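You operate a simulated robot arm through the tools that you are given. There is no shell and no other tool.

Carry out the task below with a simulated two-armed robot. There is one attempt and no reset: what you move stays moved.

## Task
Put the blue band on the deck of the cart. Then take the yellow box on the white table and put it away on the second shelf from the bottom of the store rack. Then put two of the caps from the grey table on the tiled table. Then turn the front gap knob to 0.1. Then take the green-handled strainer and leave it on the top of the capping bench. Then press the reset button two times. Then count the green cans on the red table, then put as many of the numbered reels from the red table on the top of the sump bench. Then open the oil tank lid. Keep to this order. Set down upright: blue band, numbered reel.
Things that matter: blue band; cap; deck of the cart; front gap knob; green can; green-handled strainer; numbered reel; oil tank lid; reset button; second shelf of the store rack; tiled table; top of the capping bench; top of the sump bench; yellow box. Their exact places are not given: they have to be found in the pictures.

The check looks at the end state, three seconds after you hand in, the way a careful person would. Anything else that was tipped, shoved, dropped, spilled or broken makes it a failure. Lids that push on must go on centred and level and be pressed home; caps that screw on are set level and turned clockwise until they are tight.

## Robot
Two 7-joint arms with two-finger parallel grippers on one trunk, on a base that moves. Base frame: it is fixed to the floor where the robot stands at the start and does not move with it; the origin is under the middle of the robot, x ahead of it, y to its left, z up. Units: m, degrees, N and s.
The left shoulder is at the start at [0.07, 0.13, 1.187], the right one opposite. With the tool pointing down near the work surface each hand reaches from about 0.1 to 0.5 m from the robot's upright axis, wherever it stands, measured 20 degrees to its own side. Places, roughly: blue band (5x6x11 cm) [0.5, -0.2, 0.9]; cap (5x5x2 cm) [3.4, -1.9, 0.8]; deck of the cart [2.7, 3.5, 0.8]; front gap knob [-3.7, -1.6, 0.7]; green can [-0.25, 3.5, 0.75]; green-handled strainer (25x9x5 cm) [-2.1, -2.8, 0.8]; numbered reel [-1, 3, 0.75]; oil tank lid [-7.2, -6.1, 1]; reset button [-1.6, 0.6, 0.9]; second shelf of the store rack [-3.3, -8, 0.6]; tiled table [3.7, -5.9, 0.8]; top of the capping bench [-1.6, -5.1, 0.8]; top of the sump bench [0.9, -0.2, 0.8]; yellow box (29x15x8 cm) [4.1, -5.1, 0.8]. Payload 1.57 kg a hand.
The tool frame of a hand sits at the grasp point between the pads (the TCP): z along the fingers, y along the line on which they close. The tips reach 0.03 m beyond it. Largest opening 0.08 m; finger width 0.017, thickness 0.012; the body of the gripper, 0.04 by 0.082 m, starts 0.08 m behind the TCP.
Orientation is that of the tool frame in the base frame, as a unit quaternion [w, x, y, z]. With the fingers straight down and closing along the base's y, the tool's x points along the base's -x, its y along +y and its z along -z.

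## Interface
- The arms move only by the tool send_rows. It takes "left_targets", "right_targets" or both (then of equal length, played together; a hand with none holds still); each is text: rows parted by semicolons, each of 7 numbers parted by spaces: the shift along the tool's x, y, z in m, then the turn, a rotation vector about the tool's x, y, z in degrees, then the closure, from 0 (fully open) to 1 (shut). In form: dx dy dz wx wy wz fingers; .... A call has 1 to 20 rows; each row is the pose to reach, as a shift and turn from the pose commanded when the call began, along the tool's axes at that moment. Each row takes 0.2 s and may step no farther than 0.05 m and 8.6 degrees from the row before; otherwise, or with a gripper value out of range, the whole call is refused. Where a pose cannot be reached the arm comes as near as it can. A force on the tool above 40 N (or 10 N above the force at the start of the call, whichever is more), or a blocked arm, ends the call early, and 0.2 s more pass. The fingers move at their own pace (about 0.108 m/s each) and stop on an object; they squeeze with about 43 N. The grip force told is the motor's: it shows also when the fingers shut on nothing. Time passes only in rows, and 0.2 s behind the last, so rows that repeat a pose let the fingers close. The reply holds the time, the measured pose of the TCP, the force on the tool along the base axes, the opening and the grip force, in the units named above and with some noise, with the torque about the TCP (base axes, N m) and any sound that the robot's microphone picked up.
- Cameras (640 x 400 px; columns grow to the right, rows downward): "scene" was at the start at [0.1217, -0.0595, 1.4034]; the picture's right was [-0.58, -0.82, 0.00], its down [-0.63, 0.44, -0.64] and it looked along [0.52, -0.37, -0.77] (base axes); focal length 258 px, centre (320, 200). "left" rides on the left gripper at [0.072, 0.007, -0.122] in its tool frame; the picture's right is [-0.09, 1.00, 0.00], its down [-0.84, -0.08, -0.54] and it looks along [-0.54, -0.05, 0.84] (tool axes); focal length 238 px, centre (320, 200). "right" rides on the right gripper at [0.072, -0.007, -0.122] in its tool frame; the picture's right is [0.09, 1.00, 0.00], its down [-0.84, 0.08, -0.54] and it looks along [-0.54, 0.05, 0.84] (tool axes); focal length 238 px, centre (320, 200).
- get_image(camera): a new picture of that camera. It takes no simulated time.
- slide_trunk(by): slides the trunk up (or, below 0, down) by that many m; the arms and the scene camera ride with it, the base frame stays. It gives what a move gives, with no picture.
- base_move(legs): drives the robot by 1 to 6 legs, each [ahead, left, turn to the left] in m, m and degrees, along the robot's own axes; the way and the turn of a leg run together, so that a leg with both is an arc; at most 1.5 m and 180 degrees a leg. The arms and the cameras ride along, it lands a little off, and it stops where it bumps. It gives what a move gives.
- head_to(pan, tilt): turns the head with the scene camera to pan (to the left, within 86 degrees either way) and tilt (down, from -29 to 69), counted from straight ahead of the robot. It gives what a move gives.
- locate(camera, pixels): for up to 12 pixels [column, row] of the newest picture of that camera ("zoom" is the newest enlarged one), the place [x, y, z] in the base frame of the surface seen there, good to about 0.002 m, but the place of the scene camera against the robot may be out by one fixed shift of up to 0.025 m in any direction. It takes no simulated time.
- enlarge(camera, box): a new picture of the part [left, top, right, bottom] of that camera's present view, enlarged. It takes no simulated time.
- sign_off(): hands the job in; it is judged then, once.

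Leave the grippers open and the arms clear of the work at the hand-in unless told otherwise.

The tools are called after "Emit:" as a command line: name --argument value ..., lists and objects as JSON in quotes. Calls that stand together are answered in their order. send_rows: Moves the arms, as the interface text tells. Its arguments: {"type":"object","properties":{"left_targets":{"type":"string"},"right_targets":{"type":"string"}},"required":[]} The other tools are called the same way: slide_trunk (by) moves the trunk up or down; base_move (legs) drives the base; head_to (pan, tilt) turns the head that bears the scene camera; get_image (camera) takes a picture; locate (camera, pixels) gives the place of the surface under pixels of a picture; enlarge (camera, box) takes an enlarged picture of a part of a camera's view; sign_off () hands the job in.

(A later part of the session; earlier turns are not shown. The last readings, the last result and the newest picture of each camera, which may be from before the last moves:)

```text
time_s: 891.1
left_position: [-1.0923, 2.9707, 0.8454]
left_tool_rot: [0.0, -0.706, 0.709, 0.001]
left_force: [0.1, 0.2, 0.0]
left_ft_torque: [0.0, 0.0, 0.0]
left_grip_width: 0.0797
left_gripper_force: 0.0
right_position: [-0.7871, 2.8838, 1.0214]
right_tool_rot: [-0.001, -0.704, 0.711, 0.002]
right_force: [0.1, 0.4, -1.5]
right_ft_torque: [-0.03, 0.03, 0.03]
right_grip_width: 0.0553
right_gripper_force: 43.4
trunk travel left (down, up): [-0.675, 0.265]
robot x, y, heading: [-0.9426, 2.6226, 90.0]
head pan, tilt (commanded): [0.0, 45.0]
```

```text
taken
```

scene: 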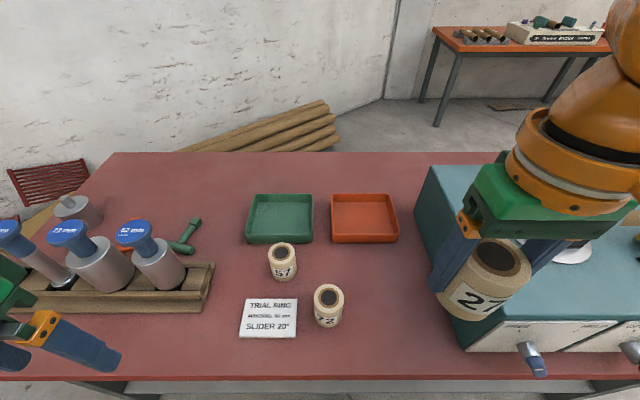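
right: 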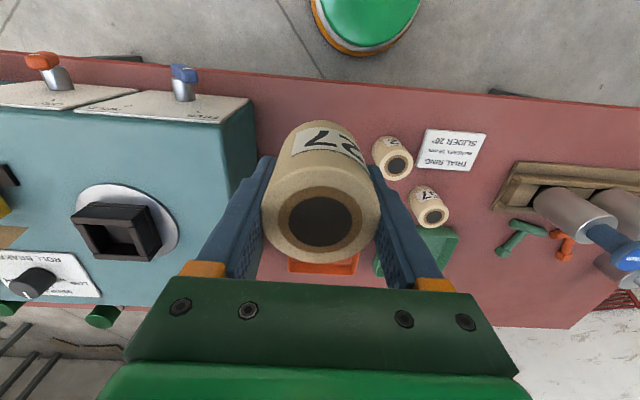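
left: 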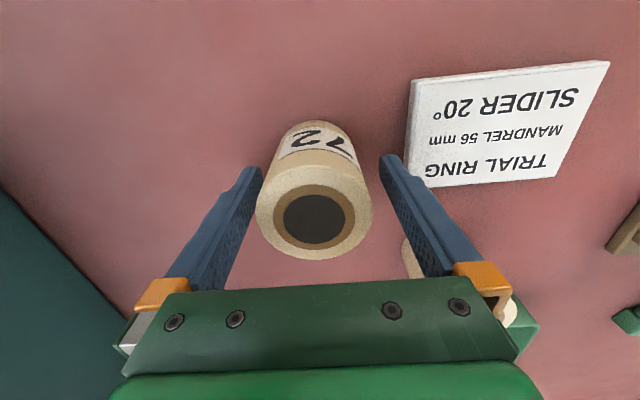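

Reel 72 is between the fingers. I close and lift straight up.

Emit:
send_rows --left_targets "0 0 0 0 0 0 0.4; 0 0 0 0 0 0 0.8; 0 0 0 0 0 0 1; 0 0 0 0 0 0 1; 0 0 -0.015 0 0 0 1; 0 0 -0.04 0 0 0 1; 0 0 -0.07 0 0 0 1; 0 0 -0.1 0 0 0 1; 0 0 -0.12 0 0 0 1; 0.03 0 -0.13 0 0 0 1; 0.06 0 -0.13 0 0 0 1"

Emit:
slide_trunk --by 0.15

Emit:
get_image --camera "left"

Emit:
get_image --camera "scene"

```text
time_s: 893.5
left_position: [-1.0923, 2.9093, 0.9782]
left_tool_rot: [0.0, -0.705, 0.709, 0.002]
left_force: [0.1, -0.8, -1.3]
left_ft_torque: [0.01, -0.03, -0.02]
left_grip_width: 0.0553
left_gripper_force: 43.2
right_position: [-0.7876, 2.8812, 1.0224]
right_tool_rot: [-0.001, -0.703, 0.711, 0.002]
right_force: [-0.2, -0.3, -1.6]
right_ft_torque: [0.02, 0.02, -0.01]
right_grip_width: 0.0554
right_gripper_force: 43.1
trunk travel left (down, up): [-0.675, 0.265]
robot x, y, heading: [-0.9421, 2.6202, 90.0]
head pan, tilt (commanded): [0.0, 45.0]
```

```text
time_s: 895.2
left_position: [-1.0903, 2.9095, 1.1273]
left_tool_rot: [-0.001, -0.705, 0.709, 0.002]
left_force: [-0.4, -0.7, -1.3]
left_ft_torque: [0.01, -0.01, 0.02]
left_grip_width: 0.0554
left_gripper_force: 43.3
right_position: [-0.7872, 2.8826, 1.1741]
right_tool_rot: [-0.001, -0.704, 0.71, 0.001]
right_force: [0.6, -0.4, -0.6]
right_ft_torque: [-0.02, 0.04, 0.0]
right_grip_width: 0.0553
right_gripper_force: 43.2
trunk travel left (down, up): [-0.825, 0.115]
robot x, y, heading: [-0.943, 2.6262, 89.7]
head pan, tilt (commanded): [0.0, 45.0]
```

```text
taken
```

left: 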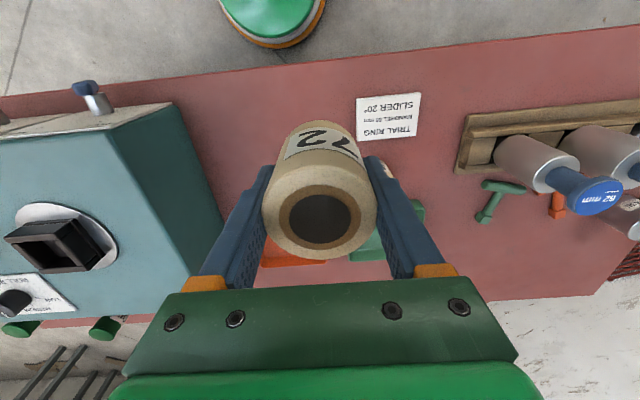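

```text
taken
```

scene: 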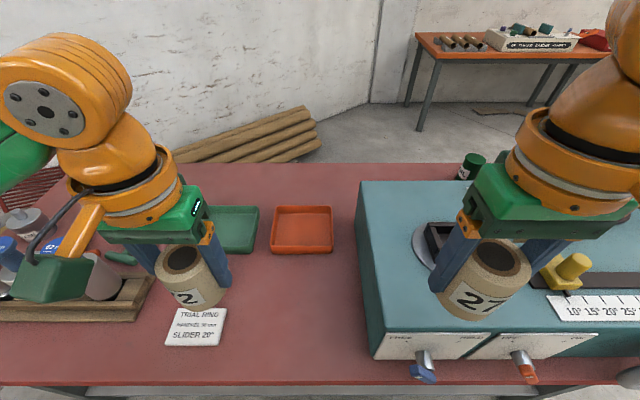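

Both reels (72 left, 27 right) are held upright. I back up, strafe east to x≈0.04, and then reverse south through the passage.

Emit:
base_move --legs '[[-0.5, 0, 0.3], [0, -0.98, 0]]'

Emit:
base_move --legs '[[-0.5, 0, 0]]'

```text
time_s: 903.0
left_position: [-0.1002, 2.3985, 1.1281]
left_tool_rot: [-0.001, -0.704, 0.71, 0.002]
left_force: [0.0, -0.3, -1.3]
left_ft_torque: [0.02, -0.04, -0.03]
left_grip_width: 0.0552
left_gripper_force: 42.7
right_position: [0.2025, 2.3672, 1.1711]
right_tool_rot: [-0.001, -0.702, 0.712, 0.001]
right_force: [-0.2, -0.2, -1.2]
right_ft_torque: [0.0, -0.03, -0.01]
right_grip_width: 0.0554
right_gripper_force: 43.2
trunk travel left (down, up): [-0.825, 0.115]
robot x, y, heading: [0.051, 2.1093, 89.8]
head pan, tilt (commanded): [0.0, 45.0]
```

```text
time_s: 905.9
left_position: [-0.1034, 1.91, 1.1275]
left_tool_rot: [-0.001, -0.705, 0.71, 0.002]
left_force: [0.8, 0.1, -0.9]
left_ft_torque: [0.02, 0.03, -0.01]
left_grip_width: 0.0552
left_gripper_force: 43.2
right_position: [0.2015, 1.8813, 1.1726]
right_tool_rot: [-0.002, -0.703, 0.712, 0.001]
right_force: [-0.8, -0.2, -0.4]
right_ft_torque: [0.01, 0.0, 0.0]
right_grip_width: 0.0553
right_gripper_force: 42.9
trunk travel left (down, up): [-0.825, 0.115]
robot x, y, heading: [0.0431, 1.6201, 89.6]
head pan, tilt (commanded): [0.0, 45.0]
```

At x≈0.043, heading 89.6°. I reverse 1.75 m south.

Emit:
base_move --legs '[[-0.9, 0, 0], [-0.85, 0, 0]]'

```text
time_s: 914.8
left_position: [-0.1176, 0.152, 1.1275]
left_tool_rot: [0.0, -0.698, 0.716, 0.002]
left_force: [0.3, -0.4, -1.2]
left_ft_torque: [0.01, 0.01, 0.0]
left_grip_width: 0.0552
left_gripper_force: 42.6
right_position: [0.1866, 0.1176, 1.1726]
right_tool_rot: [-0.001, -0.697, 0.717, 0.001]
right_force: [-0.1, -0.1, -0.3]
right_ft_torque: [0.02, -0.01, 0.01]
right_grip_width: 0.0553
right_gripper_force: 42.7
trunk travel left (down, up): [-0.825, 0.115]
robot x, y, heading: [0.0266, -0.1378, 88.8]
head pan, tilt (commanded): [0.0, 45.0]
```

I turn right to face the sump bench (east).

Emit:
base_move --legs '[[0, 0, -88.8], [0.01, 0.03, 0]]'

Emit:
head_to --pan 0 --tilt 55

Emit:
get_image --camera "scene"

Emit:
get_image --camera "right"

```text
time_s: 919.4
left_position: [0.3239, 0.0295, 1.13]
left_tool_rot: [0.001, 0.01, 1.0, 0.003]
left_force: [-0.1, -0.6, -0.5]
left_ft_torque: [0.04, 0.0, 0.0]
left_grip_width: 0.0557
left_gripper_force: 42.7
right_position: [0.2912, -0.2744, 1.1715]
right_tool_rot: [0.0, 0.013, 1.0, 0.005]
right_force: [0.0, -0.4, -1.8]
right_ft_torque: [0.03, -0.04, -0.01]
right_grip_width: 0.0559
right_gripper_force: 43.5
trunk travel left (down, up): [-0.825, 0.115]
robot x, y, heading: [0.0373, -0.1116, -0.9]
head pan, tilt (commanded): [0.0, 45.0]
```

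```text
time_s: 920.1
left_position: [0.3256, 0.0331, 1.1292]
left_tool_rot: [0.002, 0.01, 1.0, 0.002]
left_force: [0.6, -0.5, -0.9]
left_ft_torque: [-0.02, 0.01, -0.03]
left_grip_width: 0.0554
left_gripper_force: 43.1
right_position: [0.294, -0.2699, 1.1722]
right_tool_rot: [0.0, 0.013, 1.0, 0.003]
right_force: [0.8, -0.3, -0.5]
right_ft_torque: [0.01, -0.01, -0.01]
right_grip_width: 0.0555
right_gripper_force: 42.8
trunk travel left (down, up): [-0.825, 0.115]
robot x, y, heading: [0.0361, -0.1105, -0.9]
head pan, tilt (commanded): [0.0, 55.0]
```

```text
taken
```

scene: 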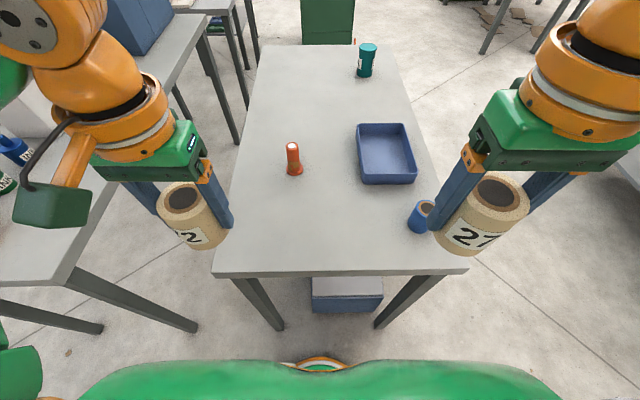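

```text
taken
```

right: 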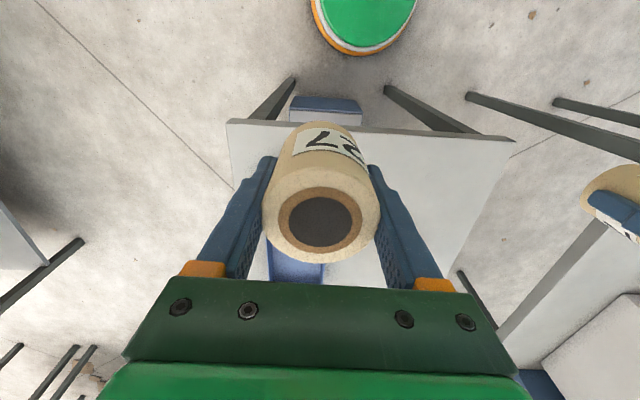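

This is the sump bench (front edge x≈0.35, top z≈0.849). I lower the trunk 0.155 and carry the reels to (0.46,0.02) and (0.46,-0.22).

Emit:
slide_trunk --by -0.155

Emit:
send_rows --left_targets "-0.027 -0.002 0 0 0 0 1; -0.054 -0.005 0 0 0 0 1; -0.081 -0.007 0.01 0 0 0 1; -0.108 -0.009 0.02 0 0 0 1; -0.1346 -0.011 0.03 0 0 0 1; -0.1346 -0.011 0.04 0 0 0 1; -0.1346 -0.011 0.05 0 0 0 1" --right_targets "-0.027 0.009 0.01 0 0 0 1; -0.054 0.018 0.02 0 0 0 1; -0.081 0.026 0.03 0 0 0 1; -0.108 0.035 0.045 0 0 0 1; -0.135 0.043 0.06 0 0 0 1; -0.1652 0.0526 0.075 0 0 0 1; -0.1652 0.0526 0.095 0 0 0 1"

Emit:
get_image --camera "scene"

Emit:
get_image --camera "right"

Emit:
get_image --camera "left"

```text
time_s: 921.9
left_position: [0.3265, 0.0343, 0.9734]
left_tool_rot: [0.001, 0.01, 1.0, 0.002]
left_force: [-0.1, 0.2, -1.9]
left_ft_torque: [0.0, 0.05, 0.01]
left_grip_width: 0.0555
left_gripper_force: 42.9
right_position: [0.2923, -0.2679, 1.0175]
right_tool_rot: [-0.001, 0.013, 1.0, 0.002]
right_force: [0.3, -0.6, -0.4]
right_ft_torque: [-0.02, -0.03, 0.02]
right_grip_width: 0.0556
right_gripper_force: 42.7
trunk travel left (down, up): [-0.67, 0.27]
robot x, y, heading: [0.038, -0.1071, -0.9]
head pan, tilt (commanded): [0.0, 55.0]
```

```text
time_s: 923.5
left_position: [0.4599, 0.0204, 0.9241]
left_tool_rot: [0.0, 0.011, 1.0, 0.002]
left_force: [0.0, -0.4, -1.2]
left_ft_torque: [-0.03, 0.0, 0.01]
left_grip_width: 0.0554
left_gripper_force: 43.0
right_position: [0.4257, -0.2539, 0.9169]
right_tool_rot: [0.001, 0.013, 1.0, 0.003]
right_force: [0.1, 0.2, -0.5]
right_ft_torque: [0.02, -0.02, -0.03]
right_grip_width: 0.0554
right_gripper_force: 42.9
right hand out of reach, approached as far as the arm can: row 4, 5, 6, 7
trunk travel left (down, up): [-0.67, 0.27]
robot x, y, heading: [0.0393, -0.1114, -0.9]
head pan, tilt (commanded): [0.0, 55.0]
```

```text
taken
```

scene: 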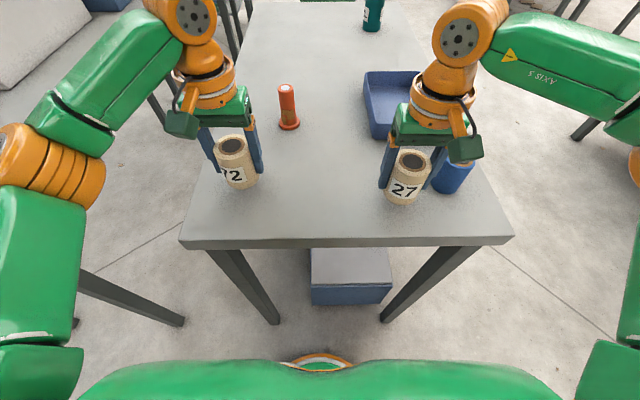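

```text
taken
```

right: 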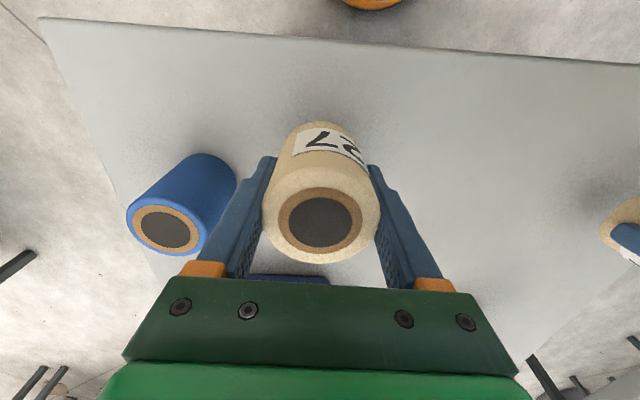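

```text
taken
```

left: 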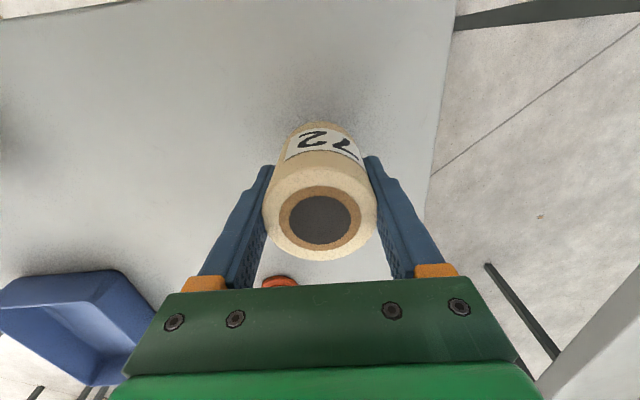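

The right reel is at (0.426,-0.254), close to the blue roll. I shift it left to y≈-0.22, then lower both to about 5 mm above the table.

Emit:
send_rows --left_targets "0 0 0.01 0 0 0 1; 0 0 0.015 0 0 0 1; 0 0 0.02 0 0 0 1; 0 0 0.024 0 0 0 1" --right_targets "0 0.012 0 0 0 0 1; 0 0.024 0.005 0 0 0 1; 0 0.034 0.012 0 0 0 1; 0 0.034 0.019 0 0 0 1"

Emit:
get_image --camera "right"

Emit:
locate --camera "right" --pixels '[[450, 200], [250, 100], [500, 150]]'

```text
time_s: 924.5
left_position: [0.4607, 0.0215, 0.8991]
left_tool_rot: [0.0, 0.011, 1.0, 0.002]
left_force: [0.1, 0.0, -1.5]
left_ft_torque: [-0.01, 0.0, -0.02]
left_grip_width: 0.0556
left_gripper_force: 42.9
right_position: [0.412, -0.2402, 0.8992]
right_tool_rot: [0.0, 0.013, 1.0, 0.003]
right_force: [0.0, 0.6, -1.8]
right_ft_torque: [0.0, -0.02, 0.02]
right_grip_width: 0.0555
right_gripper_force: 43.3
right hand out of reach, approached as far as the arm can: row 1, 2, 3, 4
trunk travel left (down, up): [-0.67, 0.27]
robot x, y, heading: [0.0396, -0.1128, -1.0]
head pan, tilt (commanded): [0.0, 55.0]
```

```text
taken
```

right: 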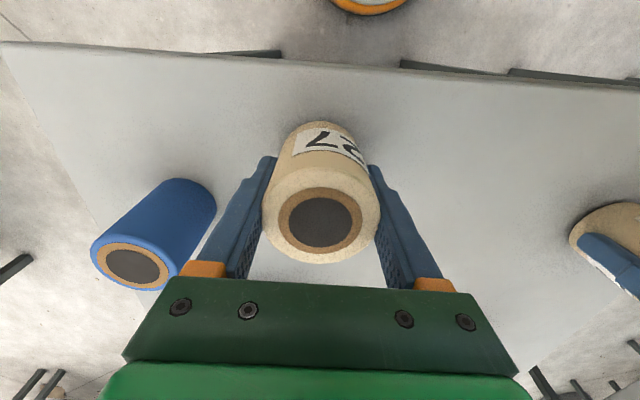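

```text
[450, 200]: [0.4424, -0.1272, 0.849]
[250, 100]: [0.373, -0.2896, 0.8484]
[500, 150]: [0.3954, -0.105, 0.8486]
```

The right reel is only 3.5 cm from the edge. I raise 1 cm, move the base 4 cm ahead so both stand further in.

Emit:
slide_trunk --by 0.012

Emit:
base_move --legs '[[0.04, 0, 0]]'

Emit:
slide_trunk --by -0.012

Emit:
get_image --camera "scene"

```text
time_s: 925.1
left_position: [0.4595, 0.0205, 0.9119]
left_tool_rot: [0.002, 0.011, 1.0, 0.001]
left_force: [-0.3, 0.3, -0.8]
left_ft_torque: [0.01, -0.02, 0.0]
left_grip_width: 0.0555
left_gripper_force: 43.0
right_position: [0.4114, -0.2412, 0.9111]
right_tool_rot: [0.0, 0.013, 1.0, 0.003]
right_force: [-0.6, 0.4, -0.8]
right_ft_torque: [-0.03, -0.03, 0.02]
right_grip_width: 0.0552
right_gripper_force: 43.2
trunk travel left (down, up): [-0.682, 0.258]
robot x, y, heading: [0.0333, -0.1131, -1.0]
head pan, tilt (commanded): [0.0, 55.0]
```

```text
time_s: 926.0
left_position: [0.497, 0.0202, 0.913]
left_tool_rot: [0.002, 0.011, 1.0, 0.002]
left_force: [0.3, -0.4, -1.6]
left_ft_torque: [-0.03, 0.01, 0.0]
left_grip_width: 0.0554
left_gripper_force: 43.3
right_position: [0.4493, -0.2421, 0.9117]
right_tool_rot: [0.002, 0.013, 1.0, 0.003]
right_force: [-0.2, 0.9, -1.6]
right_ft_torque: [-0.01, 0.02, -0.01]
right_grip_width: 0.0552
right_gripper_force: 42.9
trunk travel left (down, up): [-0.682, 0.258]
robot x, y, heading: [0.0769, -0.11, -1.2]
head pan, tilt (commanded): [0.0, 55.0]
```

```text
time_s: 926.6
left_position: [0.5012, 0.0197, 0.8994]
left_tool_rot: [0.001, 0.01, 1.0, 0.002]
left_force: [0.1, -0.2, -0.9]
left_ft_torque: [-0.04, -0.03, 0.01]
left_grip_width: 0.0552
left_gripper_force: 43.4
right_position: [0.4514, -0.2421, 0.8991]
right_tool_rot: [-0.001, 0.012, 1.0, 0.002]
right_force: [0.0, 0.2, -0.8]
right_ft_torque: [0.0, 0.01, -0.02]
right_grip_width: 0.0554
right_gripper_force: 42.6
trunk travel left (down, up): [-0.67, 0.27]
robot x, y, heading: [0.077, -0.1115, -0.9]
head pan, tilt (commanded): [0.0, 55.0]
```

```text
taken
```

scene: 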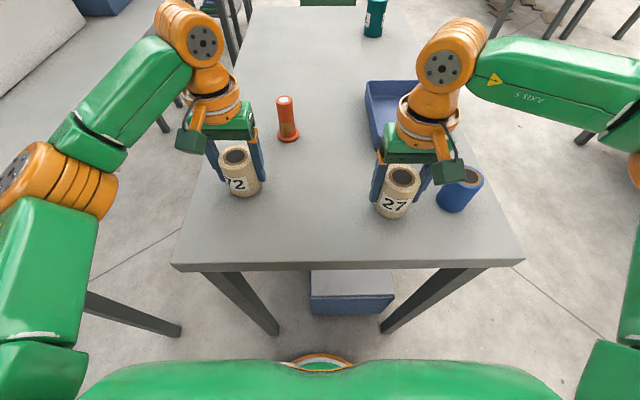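

Good positions. I lower both in small steps until contact.

Emit:
send_rows --left_targets "0 0 0.002 0 0 0 1; 0 0 0.003 0 0 0 1; 0 0 0.004 0 0 0 1" --right_targets "0 0 0.003 0 0 0 1; 0 0 0.005 0 0 0 1; 0 0 0.006 0 0 0 1"

```text
time_s: 927.4
left_position: [0.5012, 0.0204, 0.8958]
left_tool_rot: [0.002, 0.01, 1.0, 0.002]
left_force: [0.1, 0.5, 2.7]
left_ft_torque: [-0.06, 0.0, 0.04]
left_grip_width: 0.0556
left_gripper_force: 43.3
right_position: [0.4515, -0.242, 0.8934]
right_tool_rot: [0.0, 0.013, 1.0, 0.003]
right_force: [0.1, -0.4, -1.4]
right_ft_torque: [0.02, -0.01, -0.01]
right_grip_width: 0.0553
right_gripper_force: 43.5
trunk travel left (down, up): [-0.67, 0.27]
robot x, y, heading: [0.073, -0.111, -0.9]
head pan, tilt (commanded): [0.0, 55.0]
```

Left touches (2.7 N). The right needs a little more.

Emit:
send_rows --right_targets "0 0 0.001 0 0 0 1; 0 0 0.002 0 0 0 1; 0 0 0.003 0 0 0 1"

```text
time_s: 928.2
left_position: [0.4996, 0.0209, 0.8962]
left_tool_rot: [0.002, 0.01, 1.0, 0.002]
left_force: [0.2, 0.2, -1.4]
left_ft_torque: [-0.04, 0.02, 0.04]
left_grip_width: 0.0554
left_gripper_force: 43.3
right_position: [0.4504, -0.2398, 0.892]
right_tool_rot: [0.003, 0.012, 1.0, 0.003]
right_force: [8.6, -4.7, 32.9]
right_ft_torque: [-0.61, 0.41, 0.2]
right_grip_width: 0.0555
right_gripper_force: 42.8
trunk travel left (down, up): [-0.67, 0.27]
robot x, y, heading: [0.0766, -0.1117, -0.9]
head pan, tilt (commanded): [0.0, 55.0]
```

Right touches firmly; I relax it 1.5 mm and lower the left 1 mm, then open both.

Emit:
send_rows --left_targets "0 0 0.001 0 0 0 1; 0 0 0.0015 0 0 0 1; 0 0 0.0015 0 0 0 0.8; 0 0 0.001 0 0 0 0.5; 0 0 0.001 0 0 0 0.2; 0 0 0.001 0 0 0 0; 0 0 0.001 0 0 0 0" --right_targets "0 0 -0.001 0 0 0 1; 0 0 -0.0018 0 0 0 1; 0 0 -0.0018 0 0 0 0.8; 0 0 -0.0018 0 0 0 0.5; 0 0 -0.0018 0 0 0 0.2; 0 0 -0.0018 0 0 0 0; 0 0 -0.0018 0 0 0 0"

Emit:
get_image --camera "right"

Emit:
get_image --camera "left"

```text
time_s: 929.8
left_position: [0.5001, 0.0199, 0.8946]
left_tool_rot: [0.001, 0.01, 1.0, 0.003]
left_force: [-0.3, -0.3, 0.2]
left_ft_torque: [-0.01, -0.04, -0.01]
left_grip_width: 0.0798
left_gripper_force: 0.1
right_position: [0.4505, -0.241, 0.8904]
right_tool_rot: [0.0, 0.013, 1.0, 0.003]
right_force: [0.5, -0.5, 0.3]
right_ft_torque: [0.01, -0.03, 0.02]
right_grip_width: 0.08
right_gripper_force: 0.1
trunk travel left (down, up): [-0.67, 0.27]
robot x, y, heading: [0.0749, -0.1134, -1.2]
head pan, tilt (commanded): [0.0, 55.0]
```

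```text
taken
```

right: 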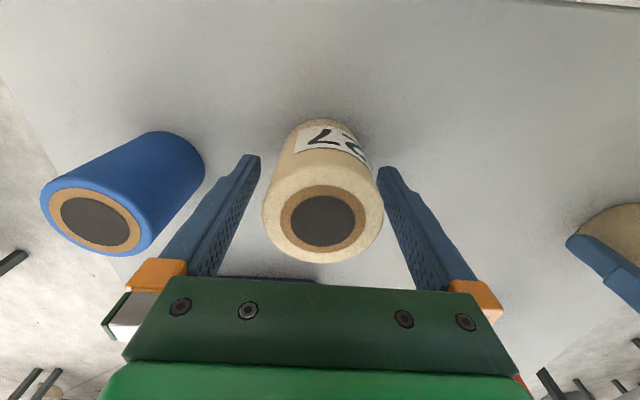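

```text
taken
```

left: 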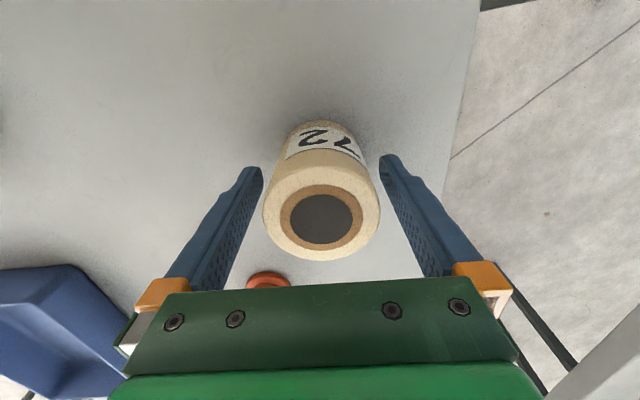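

Both reels stand free. I raise straight up with the trunk.

Emit:
slide_trunk --by 0.155

Emit:
get_image --camera "scene"

```text
time_s: 931.6
left_position: [0.5012, 0.0199, 1.0488]
left_tool_rot: [0.001, 0.01, 1.0, 0.002]
left_force: [0.0, -0.4, -1.1]
left_ft_torque: [0.0, 0.0, 0.0]
left_grip_width: 0.0799
left_gripper_force: 0.0
right_position: [0.4524, -0.242, 1.0451]
right_tool_rot: [0.001, 0.013, 1.0, 0.003]
right_force: [0.5, 0.0, 0.5]
right_ft_torque: [0.0, 0.0, 0.0]
right_grip_width: 0.08
right_gripper_force: 0.1
trunk travel left (down, up): [-0.825, 0.115]
robot x, y, heading: [0.0769, -0.1128, -1.0]
head pan, tilt (commanded): [0.0, 55.0]
```

```text
taken
```

scene: 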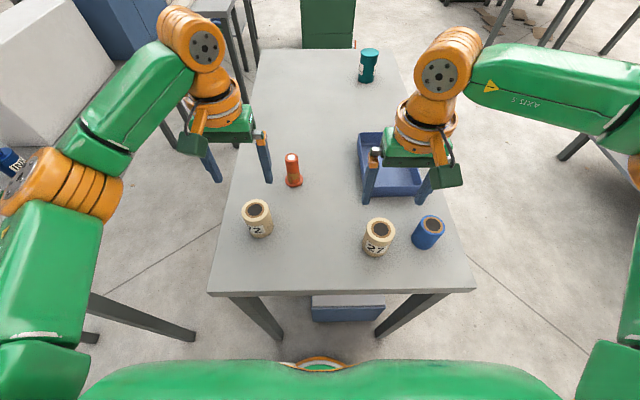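

Both reels stand upright on the sump bench. Last: open the oil tank lid at about (-7.2,-6.1,1.0). I draw the hands back and drive: back, turn to face west, and go along y≈-0.9.

Emit:
send_rows --left_targets "0.02 0 -0.03 0 0 0 0; 0.05 0.01 -0.06 0 0 0 0; 0.08 0.03 -0.08 0 0 0 0; 0.11 0.05 -0.08 0 0 0 0; 0.14 0.07 -0.08 0 0 0 0; 0.16 0.09 -0.08 0 0 0 0" --right_targets "0.02 0 -0.03 0 0 0 0; 0.04 -0.005 -0.06 0 0 0 0; 0.06 -0.01 -0.08 0 0 0 0; 0.08 -0.02 -0.08 0 0 0 0; 0.1 -0.03 -0.08 0 0 0 0; 0.12 -0.04 -0.08 0 0 0 0"

Emit:
base_move --legs '[[-0.45, 0, 0], [0, -0.75, 0], [0, 0, 180]]'

Emit:
head_to --pan 0 --tilt 15

Emit:
get_image --camera "scene"

```text
time_s: 933.0
left_position: [0.3381, 0.1125, 1.1289]
left_tool_rot: [0.002, 0.011, 1.0, 0.002]
left_force: [-0.4, -0.8, 0.2]
left_ft_torque: [0.01, -0.03, 0.0]
left_grip_width: 0.08
left_gripper_force: 0.0
right_position: [0.3278, -0.2787, 1.1249]
right_tool_rot: [0.002, 0.012, 1.0, 0.002]
right_force: [-0.6, 0.1, -0.9]
right_ft_torque: [-0.02, 0.0, 0.04]
right_grip_width: 0.0799
right_gripper_force: 0.0
trunk travel left (down, up): [-0.825, 0.115]
robot x, y, heading: [0.0713, -0.11, -0.9]
head pan, tilt (commanded): [0.0, 55.0]
```

```text
time_s: 946.9
left_position: [-0.6752, -1.081, 1.1276]
left_tool_rot: [0.001, 1.0, -0.013, -0.001]
left_force: [1.3, 0.7, -0.1]
left_ft_torque: [0.0, -0.01, 0.01]
left_grip_width: 0.0801
left_gripper_force: 0.1
right_position: [-0.664, -0.6901, 1.1239]
right_tool_rot: [0.003, 1.0, -0.014, 0.0]
right_force: [-0.7, -0.6, -0.3]
right_ft_torque: [0.0, 0.01, -0.01]
right_grip_width: 0.08
right_gripper_force: 0.1
trunk travel left (down, up): [-0.825, 0.115]
robot x, y, heading: [-0.4149, -0.8571, 178.9]
head pan, tilt (commanded): [0.0, 55.0]
```

```text
time_s: 947.9
left_position: [-0.6762, -1.0821, 1.1276]
left_tool_rot: [0.001, 1.0, -0.013, -0.001]
left_force: [0.5, 0.8, 1.3]
left_ft_torque: [-0.02, 0.03, -0.03]
left_grip_width: 0.08
left_gripper_force: 0.0
right_position: [-0.6646, -0.691, 1.1244]
right_tool_rot: [0.003, 1.0, -0.015, 0.0]
right_force: [0.0, -0.3, 0.3]
right_ft_torque: [-0.01, 0.0, 0.01]
right_grip_width: 0.0802
right_gripper_force: 0.1
trunk travel left (down, up): [-0.825, 0.115]
robot x, y, heading: [-0.4076, -0.862, 178.8]
head pan, tilt (commanded): [0.0, 15.0]
```

```text
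taken
```

scene: 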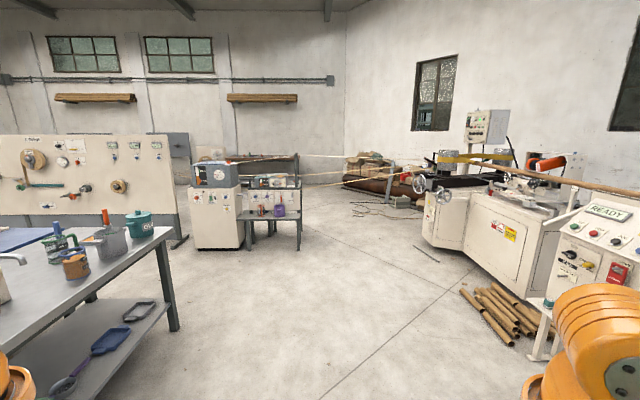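

The oil tank should be in the south-west corner. I drive west to x≈-2.85, then south along x≈-2.9.

Emit:
base_move --legs '[[1.45, 0.05, 0], [0.98, 0, 0], [0, 0, 91], [1.45, 0, 0], [1.45, 0, 0], [1.4, 0, 0]]'

Emit:
head_to --pan -45 --tilt 20

Emit:
get_image --camera "scene"

```text
time_s: 983.7
left_position: [-2.5921, -5.3602, 1.1283]
left_tool_rot: [0.003, 0.701, 0.713, 0.001]
left_force: [1.3, -0.8, -0.2]
left_ft_torque: [0.0, 0.02, 0.0]
left_grip_width: 0.0799
left_gripper_force: 0.1
right_position: [-2.9818, -5.3652, 1.126]
right_tool_rot: [0.003, 0.702, 0.712, 0.001]
right_force: [-0.4, -0.4, 0.0]
right_ft_torque: [0.01, 0.0, 0.04]
right_grip_width: 0.0799
right_gripper_force: 0.0
trunk travel left (down, up): [-0.825, 0.115]
robot x, y, heading: [-2.8257, -5.1041, -88.8]
head pan, tilt (commanded): [0.0, 15.0]
```

```text
time_s: 984.8
left_position: [-2.5925, -5.3617, 1.128]
left_tool_rot: [0.003, 0.702, 0.712, 0.0]
left_force: [-0.2, 0.0, 0.2]
left_ft_torque: [-0.01, 0.0, -0.01]
left_grip_width: 0.08
left_gripper_force: 0.1
right_position: [-2.9814, -5.3659, 1.1255]
right_tool_rot: [0.002, 0.702, 0.712, 0.002]
right_force: [0.3, -0.6, -0.6]
right_ft_torque: [0.0, 0.03, 0.01]
right_grip_width: 0.08
right_gripper_force: 0.0
trunk travel left (down, up): [-0.825, 0.115]
robot x, y, heading: [-2.8252, -5.1064, -88.6]
head pan, tilt (commanded): [-45.0, 20.0]
```

```text
taken
```

scene: 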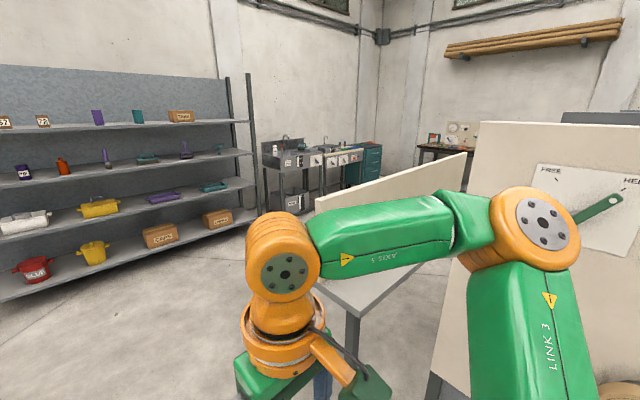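

The yellow box is fine on the shelf. I go on 1.65 m south and turn right to face west.

Emit:
base_move --legs '[[1.45, 0, -1.3], [0.25, 0, 0], [0, 0, -90]]'

Emit:
head_to --pan 0 --tilt 20

Emit:
get_image --camera "scene"

Emit:
locate --camera "scene" --pixels '[[320, 150], [250, 150], [400, 150], [320, 200], [200, 200], [450, 200], [320, 130], [280, 120], [360, 120], [100, 200], [520, 250]]'

```text
time_s: 997.3
left_position: [-3.0478, -7.0331, 1.1276]
left_tool_rot: [0.002, 1.0, 0.001, -0.002]
left_force: [-0.2, -0.1, 0.5]
left_ft_torque: [-0.02, 0.02, 0.01]
left_grip_width: 0.0801
left_gripper_force: 0.1
right_position: [-3.0482, -6.643, 1.1246]
right_tool_rot: [0.002, 1.0, -0.001, 0.0]
right_force: [-0.4, 0.2, 0.5]
right_ft_torque: [-0.01, 0.01, -0.02]
right_grip_width: 0.08
right_gripper_force: 0.0
trunk travel left (down, up): [-0.825, 0.115]
robot x, y, heading: [-2.7901, -6.8049, -179.4]
head pan, tilt (commanded): [-45.0, 20.0]
```

```text
time_s: 998.4
left_position: [-3.0491, -7.0343, 1.1282]
left_tool_rot: [0.002, 1.0, 0.002, -0.001]
left_force: [-0.5, -0.5, 0.3]
left_ft_torque: [-0.01, 0.0, 0.02]
left_grip_width: 0.08
left_gripper_force: 0.0
right_position: [-3.0486, -6.6431, 1.1247]
right_tool_rot: [0.002, 1.0, 0.0, 0.0]
right_force: [0.1, -0.2, -0.8]
right_ft_torque: [-0.04, -0.04, -0.01]
right_grip_width: 0.0799
right_gripper_force: 0.0
trunk travel left (down, up): [-0.825, 0.115]
robot x, y, heading: [-2.791, -6.8062, -179.5]
head pan, tilt (commanded): [0.0, 20.0]
```

```text
taken
```

scene: 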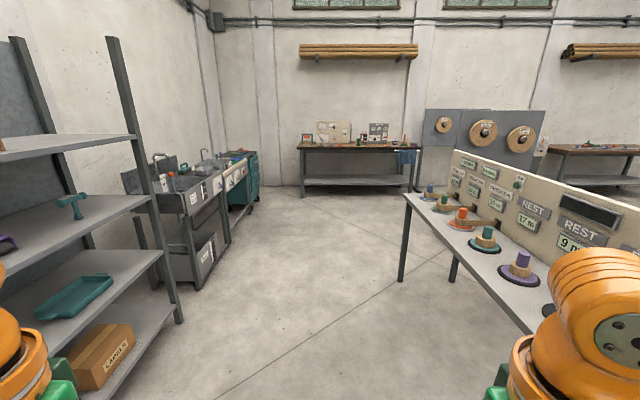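

```text
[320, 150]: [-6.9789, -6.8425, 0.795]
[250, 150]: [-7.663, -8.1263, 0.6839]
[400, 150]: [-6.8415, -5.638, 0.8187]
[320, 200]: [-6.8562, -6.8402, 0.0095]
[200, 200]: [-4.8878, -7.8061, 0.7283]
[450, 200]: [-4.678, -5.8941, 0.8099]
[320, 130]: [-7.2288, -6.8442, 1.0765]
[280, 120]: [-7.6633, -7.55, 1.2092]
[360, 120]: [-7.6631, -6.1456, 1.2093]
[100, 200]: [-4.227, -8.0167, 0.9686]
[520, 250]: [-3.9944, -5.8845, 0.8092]
```

The far bench at x≈-7 carries something at about (378,133); the oil tank should be there. I zoom in.

Emit:
enlarge --camera "scene" --box '[290, 100, 430, 190]'

Emit:
base_move --legs '[[1.45, 0, 0], [1.0, 0, 0]]'

Emit:
head_to --pan -15 --tilt 20

Emit:
get_image --camera "scene"

Emit:
enlarge --camera "scene" --box '[220, 100, 440, 240]'

```text
4.44 times, centred on (360, 145) of scene
```

zoom: 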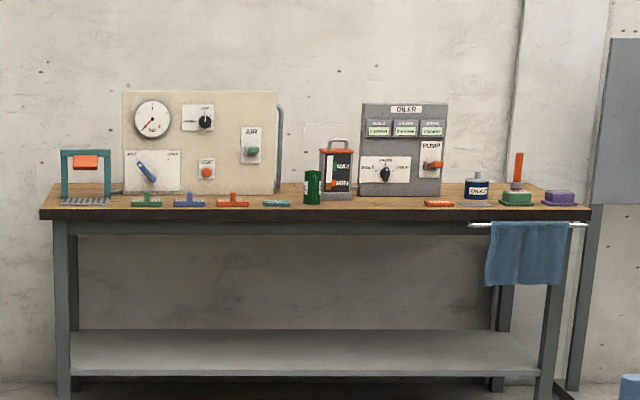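

```text
time_s: 1010.5
left_position: [-5.5088, -7.0574, 1.1285]
left_tool_rot: [0.002, 1.0, 0.007, -0.002]
left_force: [0.5, 0.0, 0.6]
left_ft_torque: [0.04, 0.03, 0.02]
left_grip_width: 0.0802
left_gripper_force: 0.1
right_position: [-5.5127, -6.6677, 1.1246]
right_tool_rot: [0.004, 1.0, 0.005, -0.001]
right_force: [0.1, -0.1, -0.4]
right_ft_torque: [0.02, 0.0, 0.03]
right_grip_width: 0.0803
right_gripper_force: 0.1
trunk travel left (down, up): [-0.825, 0.115]
robot x, y, heading: [-5.2545, -6.826, -178.8]
head pan, tilt (commanded): [0.0, 20.0]
```

```text
time_s: 1011.2
left_position: [-5.5103, -7.0572, 1.1278]
left_tool_rot: [0.001, 1.0, 0.007, 0.0]
left_force: [0.1, -1.0, 0.5]
left_ft_torque: [0.02, -0.01, -0.01]
left_grip_width: 0.08
left_gripper_force: 0.1
right_position: [-5.5144, -6.6673, 1.1249]
right_tool_rot: [0.002, 1.0, 0.005, -0.001]
right_force: [-0.3, -0.3, 0.5]
right_ft_torque: [-0.01, -0.01, 0.05]
right_grip_width: 0.0802
right_gripper_force: 0.1
trunk travel left (down, up): [-0.825, 0.115]
robot x, y, heading: [-5.2555, -6.8266, -179.0]
head pan, tilt (commanded): [-15.0, 20.0]
```

```text
taken
```

scene: 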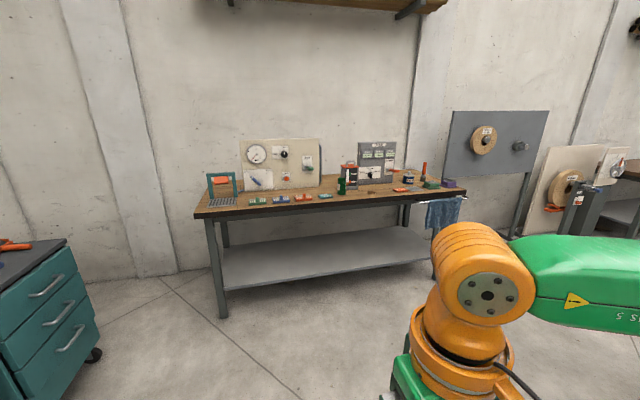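

```text
2.86 times, centred on (330, 170) of scene
```

zoom: 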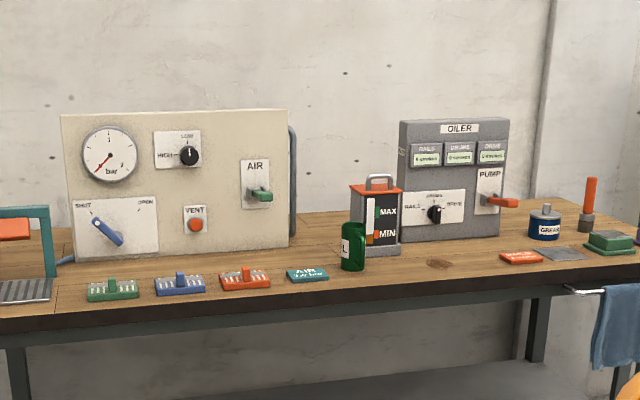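

I see the oil tank: grey with MAX/MIN window and an orange-red lid with a grey handle, at zoom (378,190); a green oil can stands before it. I locate them and drive closer.

Emit:
locate --camera "zoom" --pixels '[[378, 190], [355, 190], [400, 190], [380, 176], [378, 215], [353, 245], [352, 225], [400, 250], [440, 265], [480, 290], [405, 150]]'

Emit:
base_move --legs '[[0.7, -0.5, -1]]'

Emit:
head_to --pan 0 --tilt 25

Emit:
get_image --camera "scene"

Emit:
enlarge --camera "scene" --box '[250, 120, 430, 240]'

```text
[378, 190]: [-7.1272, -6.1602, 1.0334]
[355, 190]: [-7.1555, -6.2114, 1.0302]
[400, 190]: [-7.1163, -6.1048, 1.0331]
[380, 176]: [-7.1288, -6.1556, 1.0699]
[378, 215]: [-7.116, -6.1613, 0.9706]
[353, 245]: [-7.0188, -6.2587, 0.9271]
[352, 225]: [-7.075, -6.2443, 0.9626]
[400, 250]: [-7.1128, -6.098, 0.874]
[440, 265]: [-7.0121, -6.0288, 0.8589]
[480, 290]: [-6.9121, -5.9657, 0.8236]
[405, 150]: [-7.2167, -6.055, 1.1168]
```

```text
time_s: 1015.8
left_position: [-6.224, -6.5594, 1.1285]
left_tool_rot: [0.002, 1.0, -0.003, -0.002]
left_force: [0.2, -0.5, 1.0]
left_ft_torque: [0.01, 0.0, -0.02]
left_grip_width: 0.08
left_gripper_force: 0.0
right_position: [-6.2198, -6.1703, 1.1246]
right_tool_rot: [0.002, 1.0, -0.005, 0.0]
right_force: [-0.4, -0.3, 0.4]
right_ft_torque: [-0.01, 0.04, -0.01]
right_grip_width: 0.0799
right_gripper_force: 0.1
trunk travel left (down, up): [-0.825, 0.115]
robot x, y, heading: [-5.9658, -6.3339, 180.0]
head pan, tilt (commanded): [-15.0, 20.0]
```

```text
time_s: 1016.6
left_position: [-6.2244, -6.5605, 1.1278]
left_tool_rot: [0.002, 1.0, -0.004, -0.001]
left_force: [0.2, 0.4, 0.3]
left_ft_torque: [-0.04, 0.02, 0.01]
left_grip_width: 0.0799
left_gripper_force: 0.0
right_position: [-6.2206, -6.1705, 1.1261]
right_tool_rot: [0.003, 1.0, -0.006, -0.001]
right_force: [0.6, -0.3, 0.5]
right_ft_torque: [0.01, 0.0, -0.01]
right_grip_width: 0.0798
right_gripper_force: 0.0
trunk travel left (down, up): [-0.825, 0.115]
robot x, y, heading: [-5.9653, -6.3346, 180.0]
head pan, tilt (commanded): [0.0, 25.0]
```

```text
taken
```

scene: 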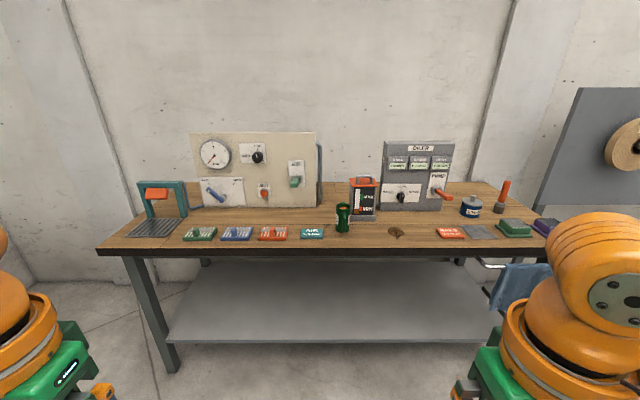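

```text
3.33 times, centred on (340, 180) of scene
```

zoom: 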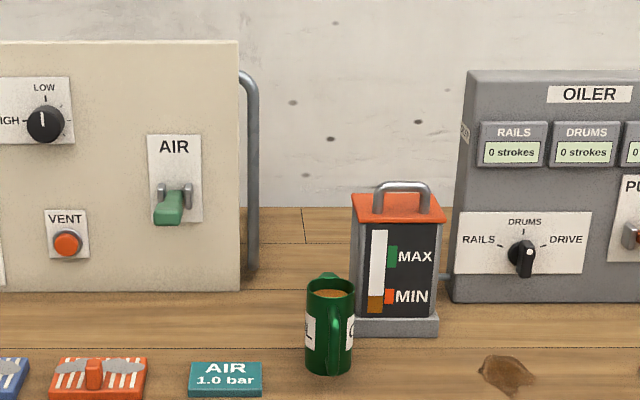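

I measure the lid, its handle and the mug in this zoom to find where the handle sits and the hinge side.

Emit:
locate --camera "zoom" --pixels '[[400, 217], [356, 215], [443, 218], [365, 196], [432, 193], [380, 211], [429, 207], [404, 184], [404, 205], [330, 297], [328, 330], [398, 325]]'

Emit:
enlarge --camera "scene" --box '[330, 160, 400, 240]'

```text
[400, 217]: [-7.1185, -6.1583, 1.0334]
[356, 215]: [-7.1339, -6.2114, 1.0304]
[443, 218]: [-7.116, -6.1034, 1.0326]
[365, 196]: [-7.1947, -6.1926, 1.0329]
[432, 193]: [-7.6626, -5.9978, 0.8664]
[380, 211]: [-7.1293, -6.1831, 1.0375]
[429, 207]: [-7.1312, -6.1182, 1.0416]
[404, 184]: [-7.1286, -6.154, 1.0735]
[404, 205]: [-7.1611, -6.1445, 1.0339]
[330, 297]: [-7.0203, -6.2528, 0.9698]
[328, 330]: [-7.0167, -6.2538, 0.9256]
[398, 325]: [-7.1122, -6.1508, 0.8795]
```

```text
5.00 times, centred on (365, 200) of scene
```

zoom: 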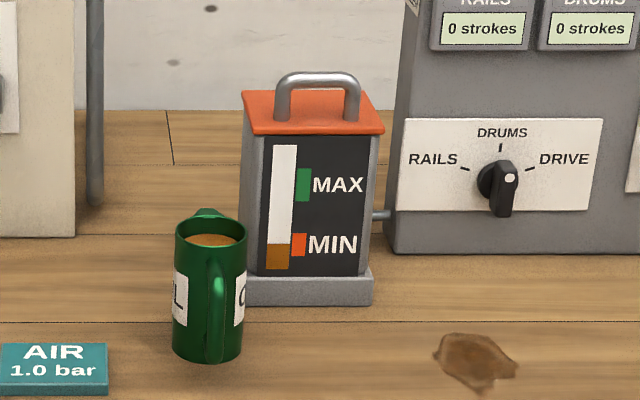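

Lid top true z≈1.023, front edge x≈-7.126; the handle stands near the front edge (bar along y, centre ≈(-7.139,-6.142,1.057)), so the lid hinges at the back. I will grip the bar with the fingers closing fore-aft/vertically, pitched forward, and swing it up and back about the rear hinge. I measure the bench edge and AIR panel for clearance.

Emit:
locate --camera "scene" --pixels '[[340, 246], [250, 247], [450, 245], [330, 340], [318, 150], [385, 145], [452, 150], [160, 360], [343, 232], [438, 195]]'

```text
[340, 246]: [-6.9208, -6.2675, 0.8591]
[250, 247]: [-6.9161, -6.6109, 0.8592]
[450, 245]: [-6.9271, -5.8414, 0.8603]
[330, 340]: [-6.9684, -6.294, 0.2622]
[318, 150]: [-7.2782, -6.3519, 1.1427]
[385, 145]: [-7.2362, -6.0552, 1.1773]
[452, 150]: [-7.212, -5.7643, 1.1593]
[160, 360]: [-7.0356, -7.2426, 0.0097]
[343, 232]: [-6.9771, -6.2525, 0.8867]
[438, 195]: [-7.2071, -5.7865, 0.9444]
```

Bench front edge x≈-6.93. In free space here I yaw the right hand 90° (closing fore-aft), then pitch it 40° forward.

Emit:
send_rows --right_targets "-0.011 0 -0.004 0 0 8.2 0; -0.022 0 -0.008 0 0 16.4 0; -0.033 0 -0.012 0 0 24.6 0; -0.044 0 -0.016 0 0 32.8 0; -0.055 0 -0.02 0 0 41 0; -0.066 0 -0.024 0 0 49.2 0; -0.077 0 -0.028 0 0 57.4 0; -0.088 0 -0.032 0 0 65.6 0; -0.099 0 -0.036 0 0 73.8 0; -0.11 0 -0.04 0 0 82 0; -0.12 0 -0.04 0 0 90 0; -0.12 0 -0.04 0 0 90 0"

Emit:
send_rows --right_targets "0 0.008 0 -8 0 0 0.2; 0 0.016 0 -16 0 0 0.3; 0 0.024 0 -24 0 0 0.4; 0 0.032 0 -32 0 0 0.5; 0 0.04 0 -40 0 0 0.5; 0 0.04 0 -40 0 0 0.5"

Emit:
get_image --camera "scene"

Emit:
get_image --camera "right"

```text
time_s: 1019.2
left_position: [-6.223, -6.5594, 1.1281]
left_tool_rot: [0.001, 1.0, -0.003, -0.002]
left_force: [-1.2, 0.4, -0.8]
left_ft_torque: [-0.01, -0.01, -0.01]
left_grip_width: 0.0799
left_gripper_force: 0.1
right_position: [-6.3394, -6.1672, 1.1652]
right_tool_rot: [-0.002, -0.702, 0.712, -0.001]
right_force: [-0.2, -0.4, -0.4]
right_ft_torque: [0.01, -0.02, -0.02]
right_grip_width: 0.0799
right_gripper_force: 0.1
trunk travel left (down, up): [-0.825, 0.115]
robot x, y, heading: [-5.9622, -6.3343, 179.7]
head pan, tilt (commanded): [0.0, 25.0]
```

```text
time_s: 1020.6
left_position: [-6.2247, -6.5597, 1.1277]
left_tool_rot: [0.002, 1.0, -0.004, -0.001]
left_force: [1.2, 1.3, 0.1]
left_ft_torque: [0.02, 0.01, 0.01]
left_grip_width: 0.0801
left_gripper_force: 0.1
right_position: [-6.3789, -6.1669, 1.1646]
right_tool_rot: [-0.243, -0.66, 0.669, 0.242]
right_force: [0.1, 0.1, 0.0]
right_ft_torque: [-0.02, 0.02, 0.01]
right_grip_width: 0.0403
right_gripper_force: 0.1
trunk travel left (down, up): [-0.825, 0.115]
robot x, y, heading: [-5.9645, -6.3337, 179.9]
head pan, tilt (commanded): [0.0, 25.0]
```

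```text
taken
```

scene: 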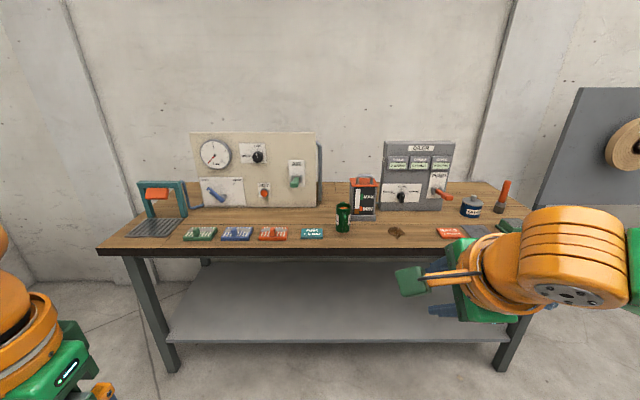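

```text
taken
```

right: 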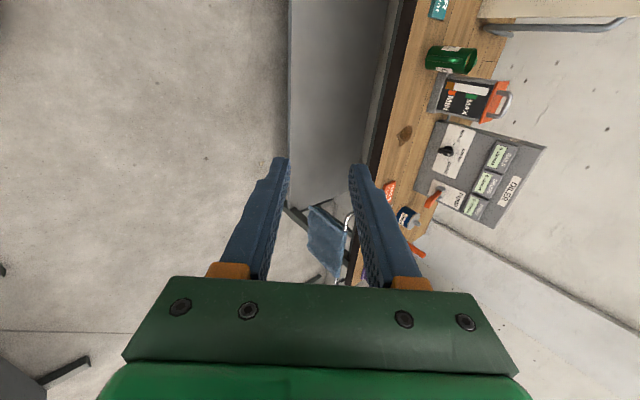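

The pose works. I drive 0.69 m ahead so the hand comes just in front of and above the handle.

Emit:
base_move --legs '[[0.4, -0.025, 0], [0.28, 0, 0]]'

Emit:
get_image --camera "right"

Emit:
head_to --pan -15 --tilt 40

Emit:
get_image --camera "scene"

```text
time_s: 1024.6
left_position: [-6.8972, -6.5346, 1.1274]
left_tool_rot: [0.002, 1.0, -0.003, -0.003]
left_force: [0.2, -1.0, 0.2]
left_ft_torque: [0.03, 0.01, -0.02]
left_grip_width: 0.08
left_gripper_force: 0.0
right_position: [-7.0533, -6.1421, 1.1653]
right_tool_rot: [-0.243, -0.66, 0.669, 0.242]
right_force: [-0.2, -0.1, 1.2]
right_ft_torque: [-0.02, 0.01, -0.03]
right_grip_width: 0.04
right_gripper_force: 0.1
trunk travel left (down, up): [-0.825, 0.115]
robot x, y, heading: [-6.6386, -6.3112, 179.8]
head pan, tilt (commanded): [0.0, 25.0]
```

```text
taken
```

right: 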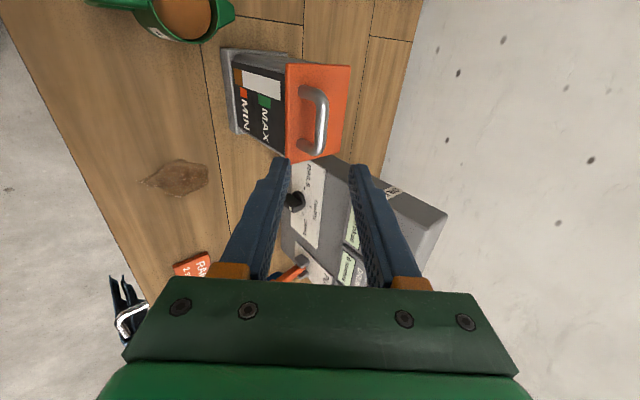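

```text
time_s: 1025.4
left_position: [-6.9003, -6.5354, 1.1278]
left_tool_rot: [0.002, 1.0, -0.002, -0.001]
left_force: [0.0, -0.3, 0.3]
left_ft_torque: [0.02, -0.01, 0.03]
left_grip_width: 0.0799
left_gripper_force: 0.0
right_position: [-7.0562, -6.1416, 1.164]
right_tool_rot: [-0.243, -0.66, 0.669, 0.241]
right_force: [0.1, -0.3, 0.1]
right_ft_torque: [-0.02, 0.01, -0.03]
right_grip_width: 0.0399
right_gripper_force: 0.0
trunk travel left (down, up): [-0.825, 0.115]
robot x, y, heading: [-6.6369, -6.306, 180.0]
head pan, tilt (commanded): [-15.0, 40.0]
```

```text
taken
```

scene: 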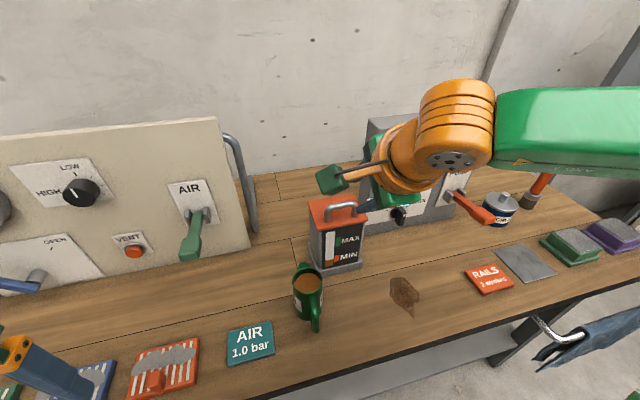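

The right camera sees lid and handle well. I locate the bar and lid corners.

Emit:
locate --camera "right" --pixels '[[322, 98], [326, 115], [324, 135], [316, 150], [302, 92], [302, 146], [289, 70], [346, 70], [326, 155], [289, 156], [335, 110], [296, 120]]'

Emit:
enlarge --camera "right" --box '[220, 40, 400, 180]'

```text
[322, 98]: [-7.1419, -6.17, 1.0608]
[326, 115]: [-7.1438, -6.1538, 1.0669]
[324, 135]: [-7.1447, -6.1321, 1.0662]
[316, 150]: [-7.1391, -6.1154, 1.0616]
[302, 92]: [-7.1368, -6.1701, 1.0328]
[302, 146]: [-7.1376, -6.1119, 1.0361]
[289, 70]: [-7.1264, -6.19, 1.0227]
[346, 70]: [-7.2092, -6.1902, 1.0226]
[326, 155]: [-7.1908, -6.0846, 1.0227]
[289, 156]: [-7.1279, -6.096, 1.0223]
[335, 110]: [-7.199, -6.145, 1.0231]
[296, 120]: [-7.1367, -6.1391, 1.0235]
```

```text
2.86 times, centred on (310, 110) of right
```

zoom: 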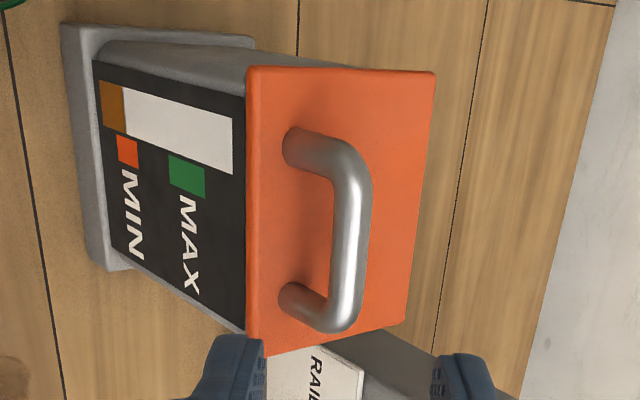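

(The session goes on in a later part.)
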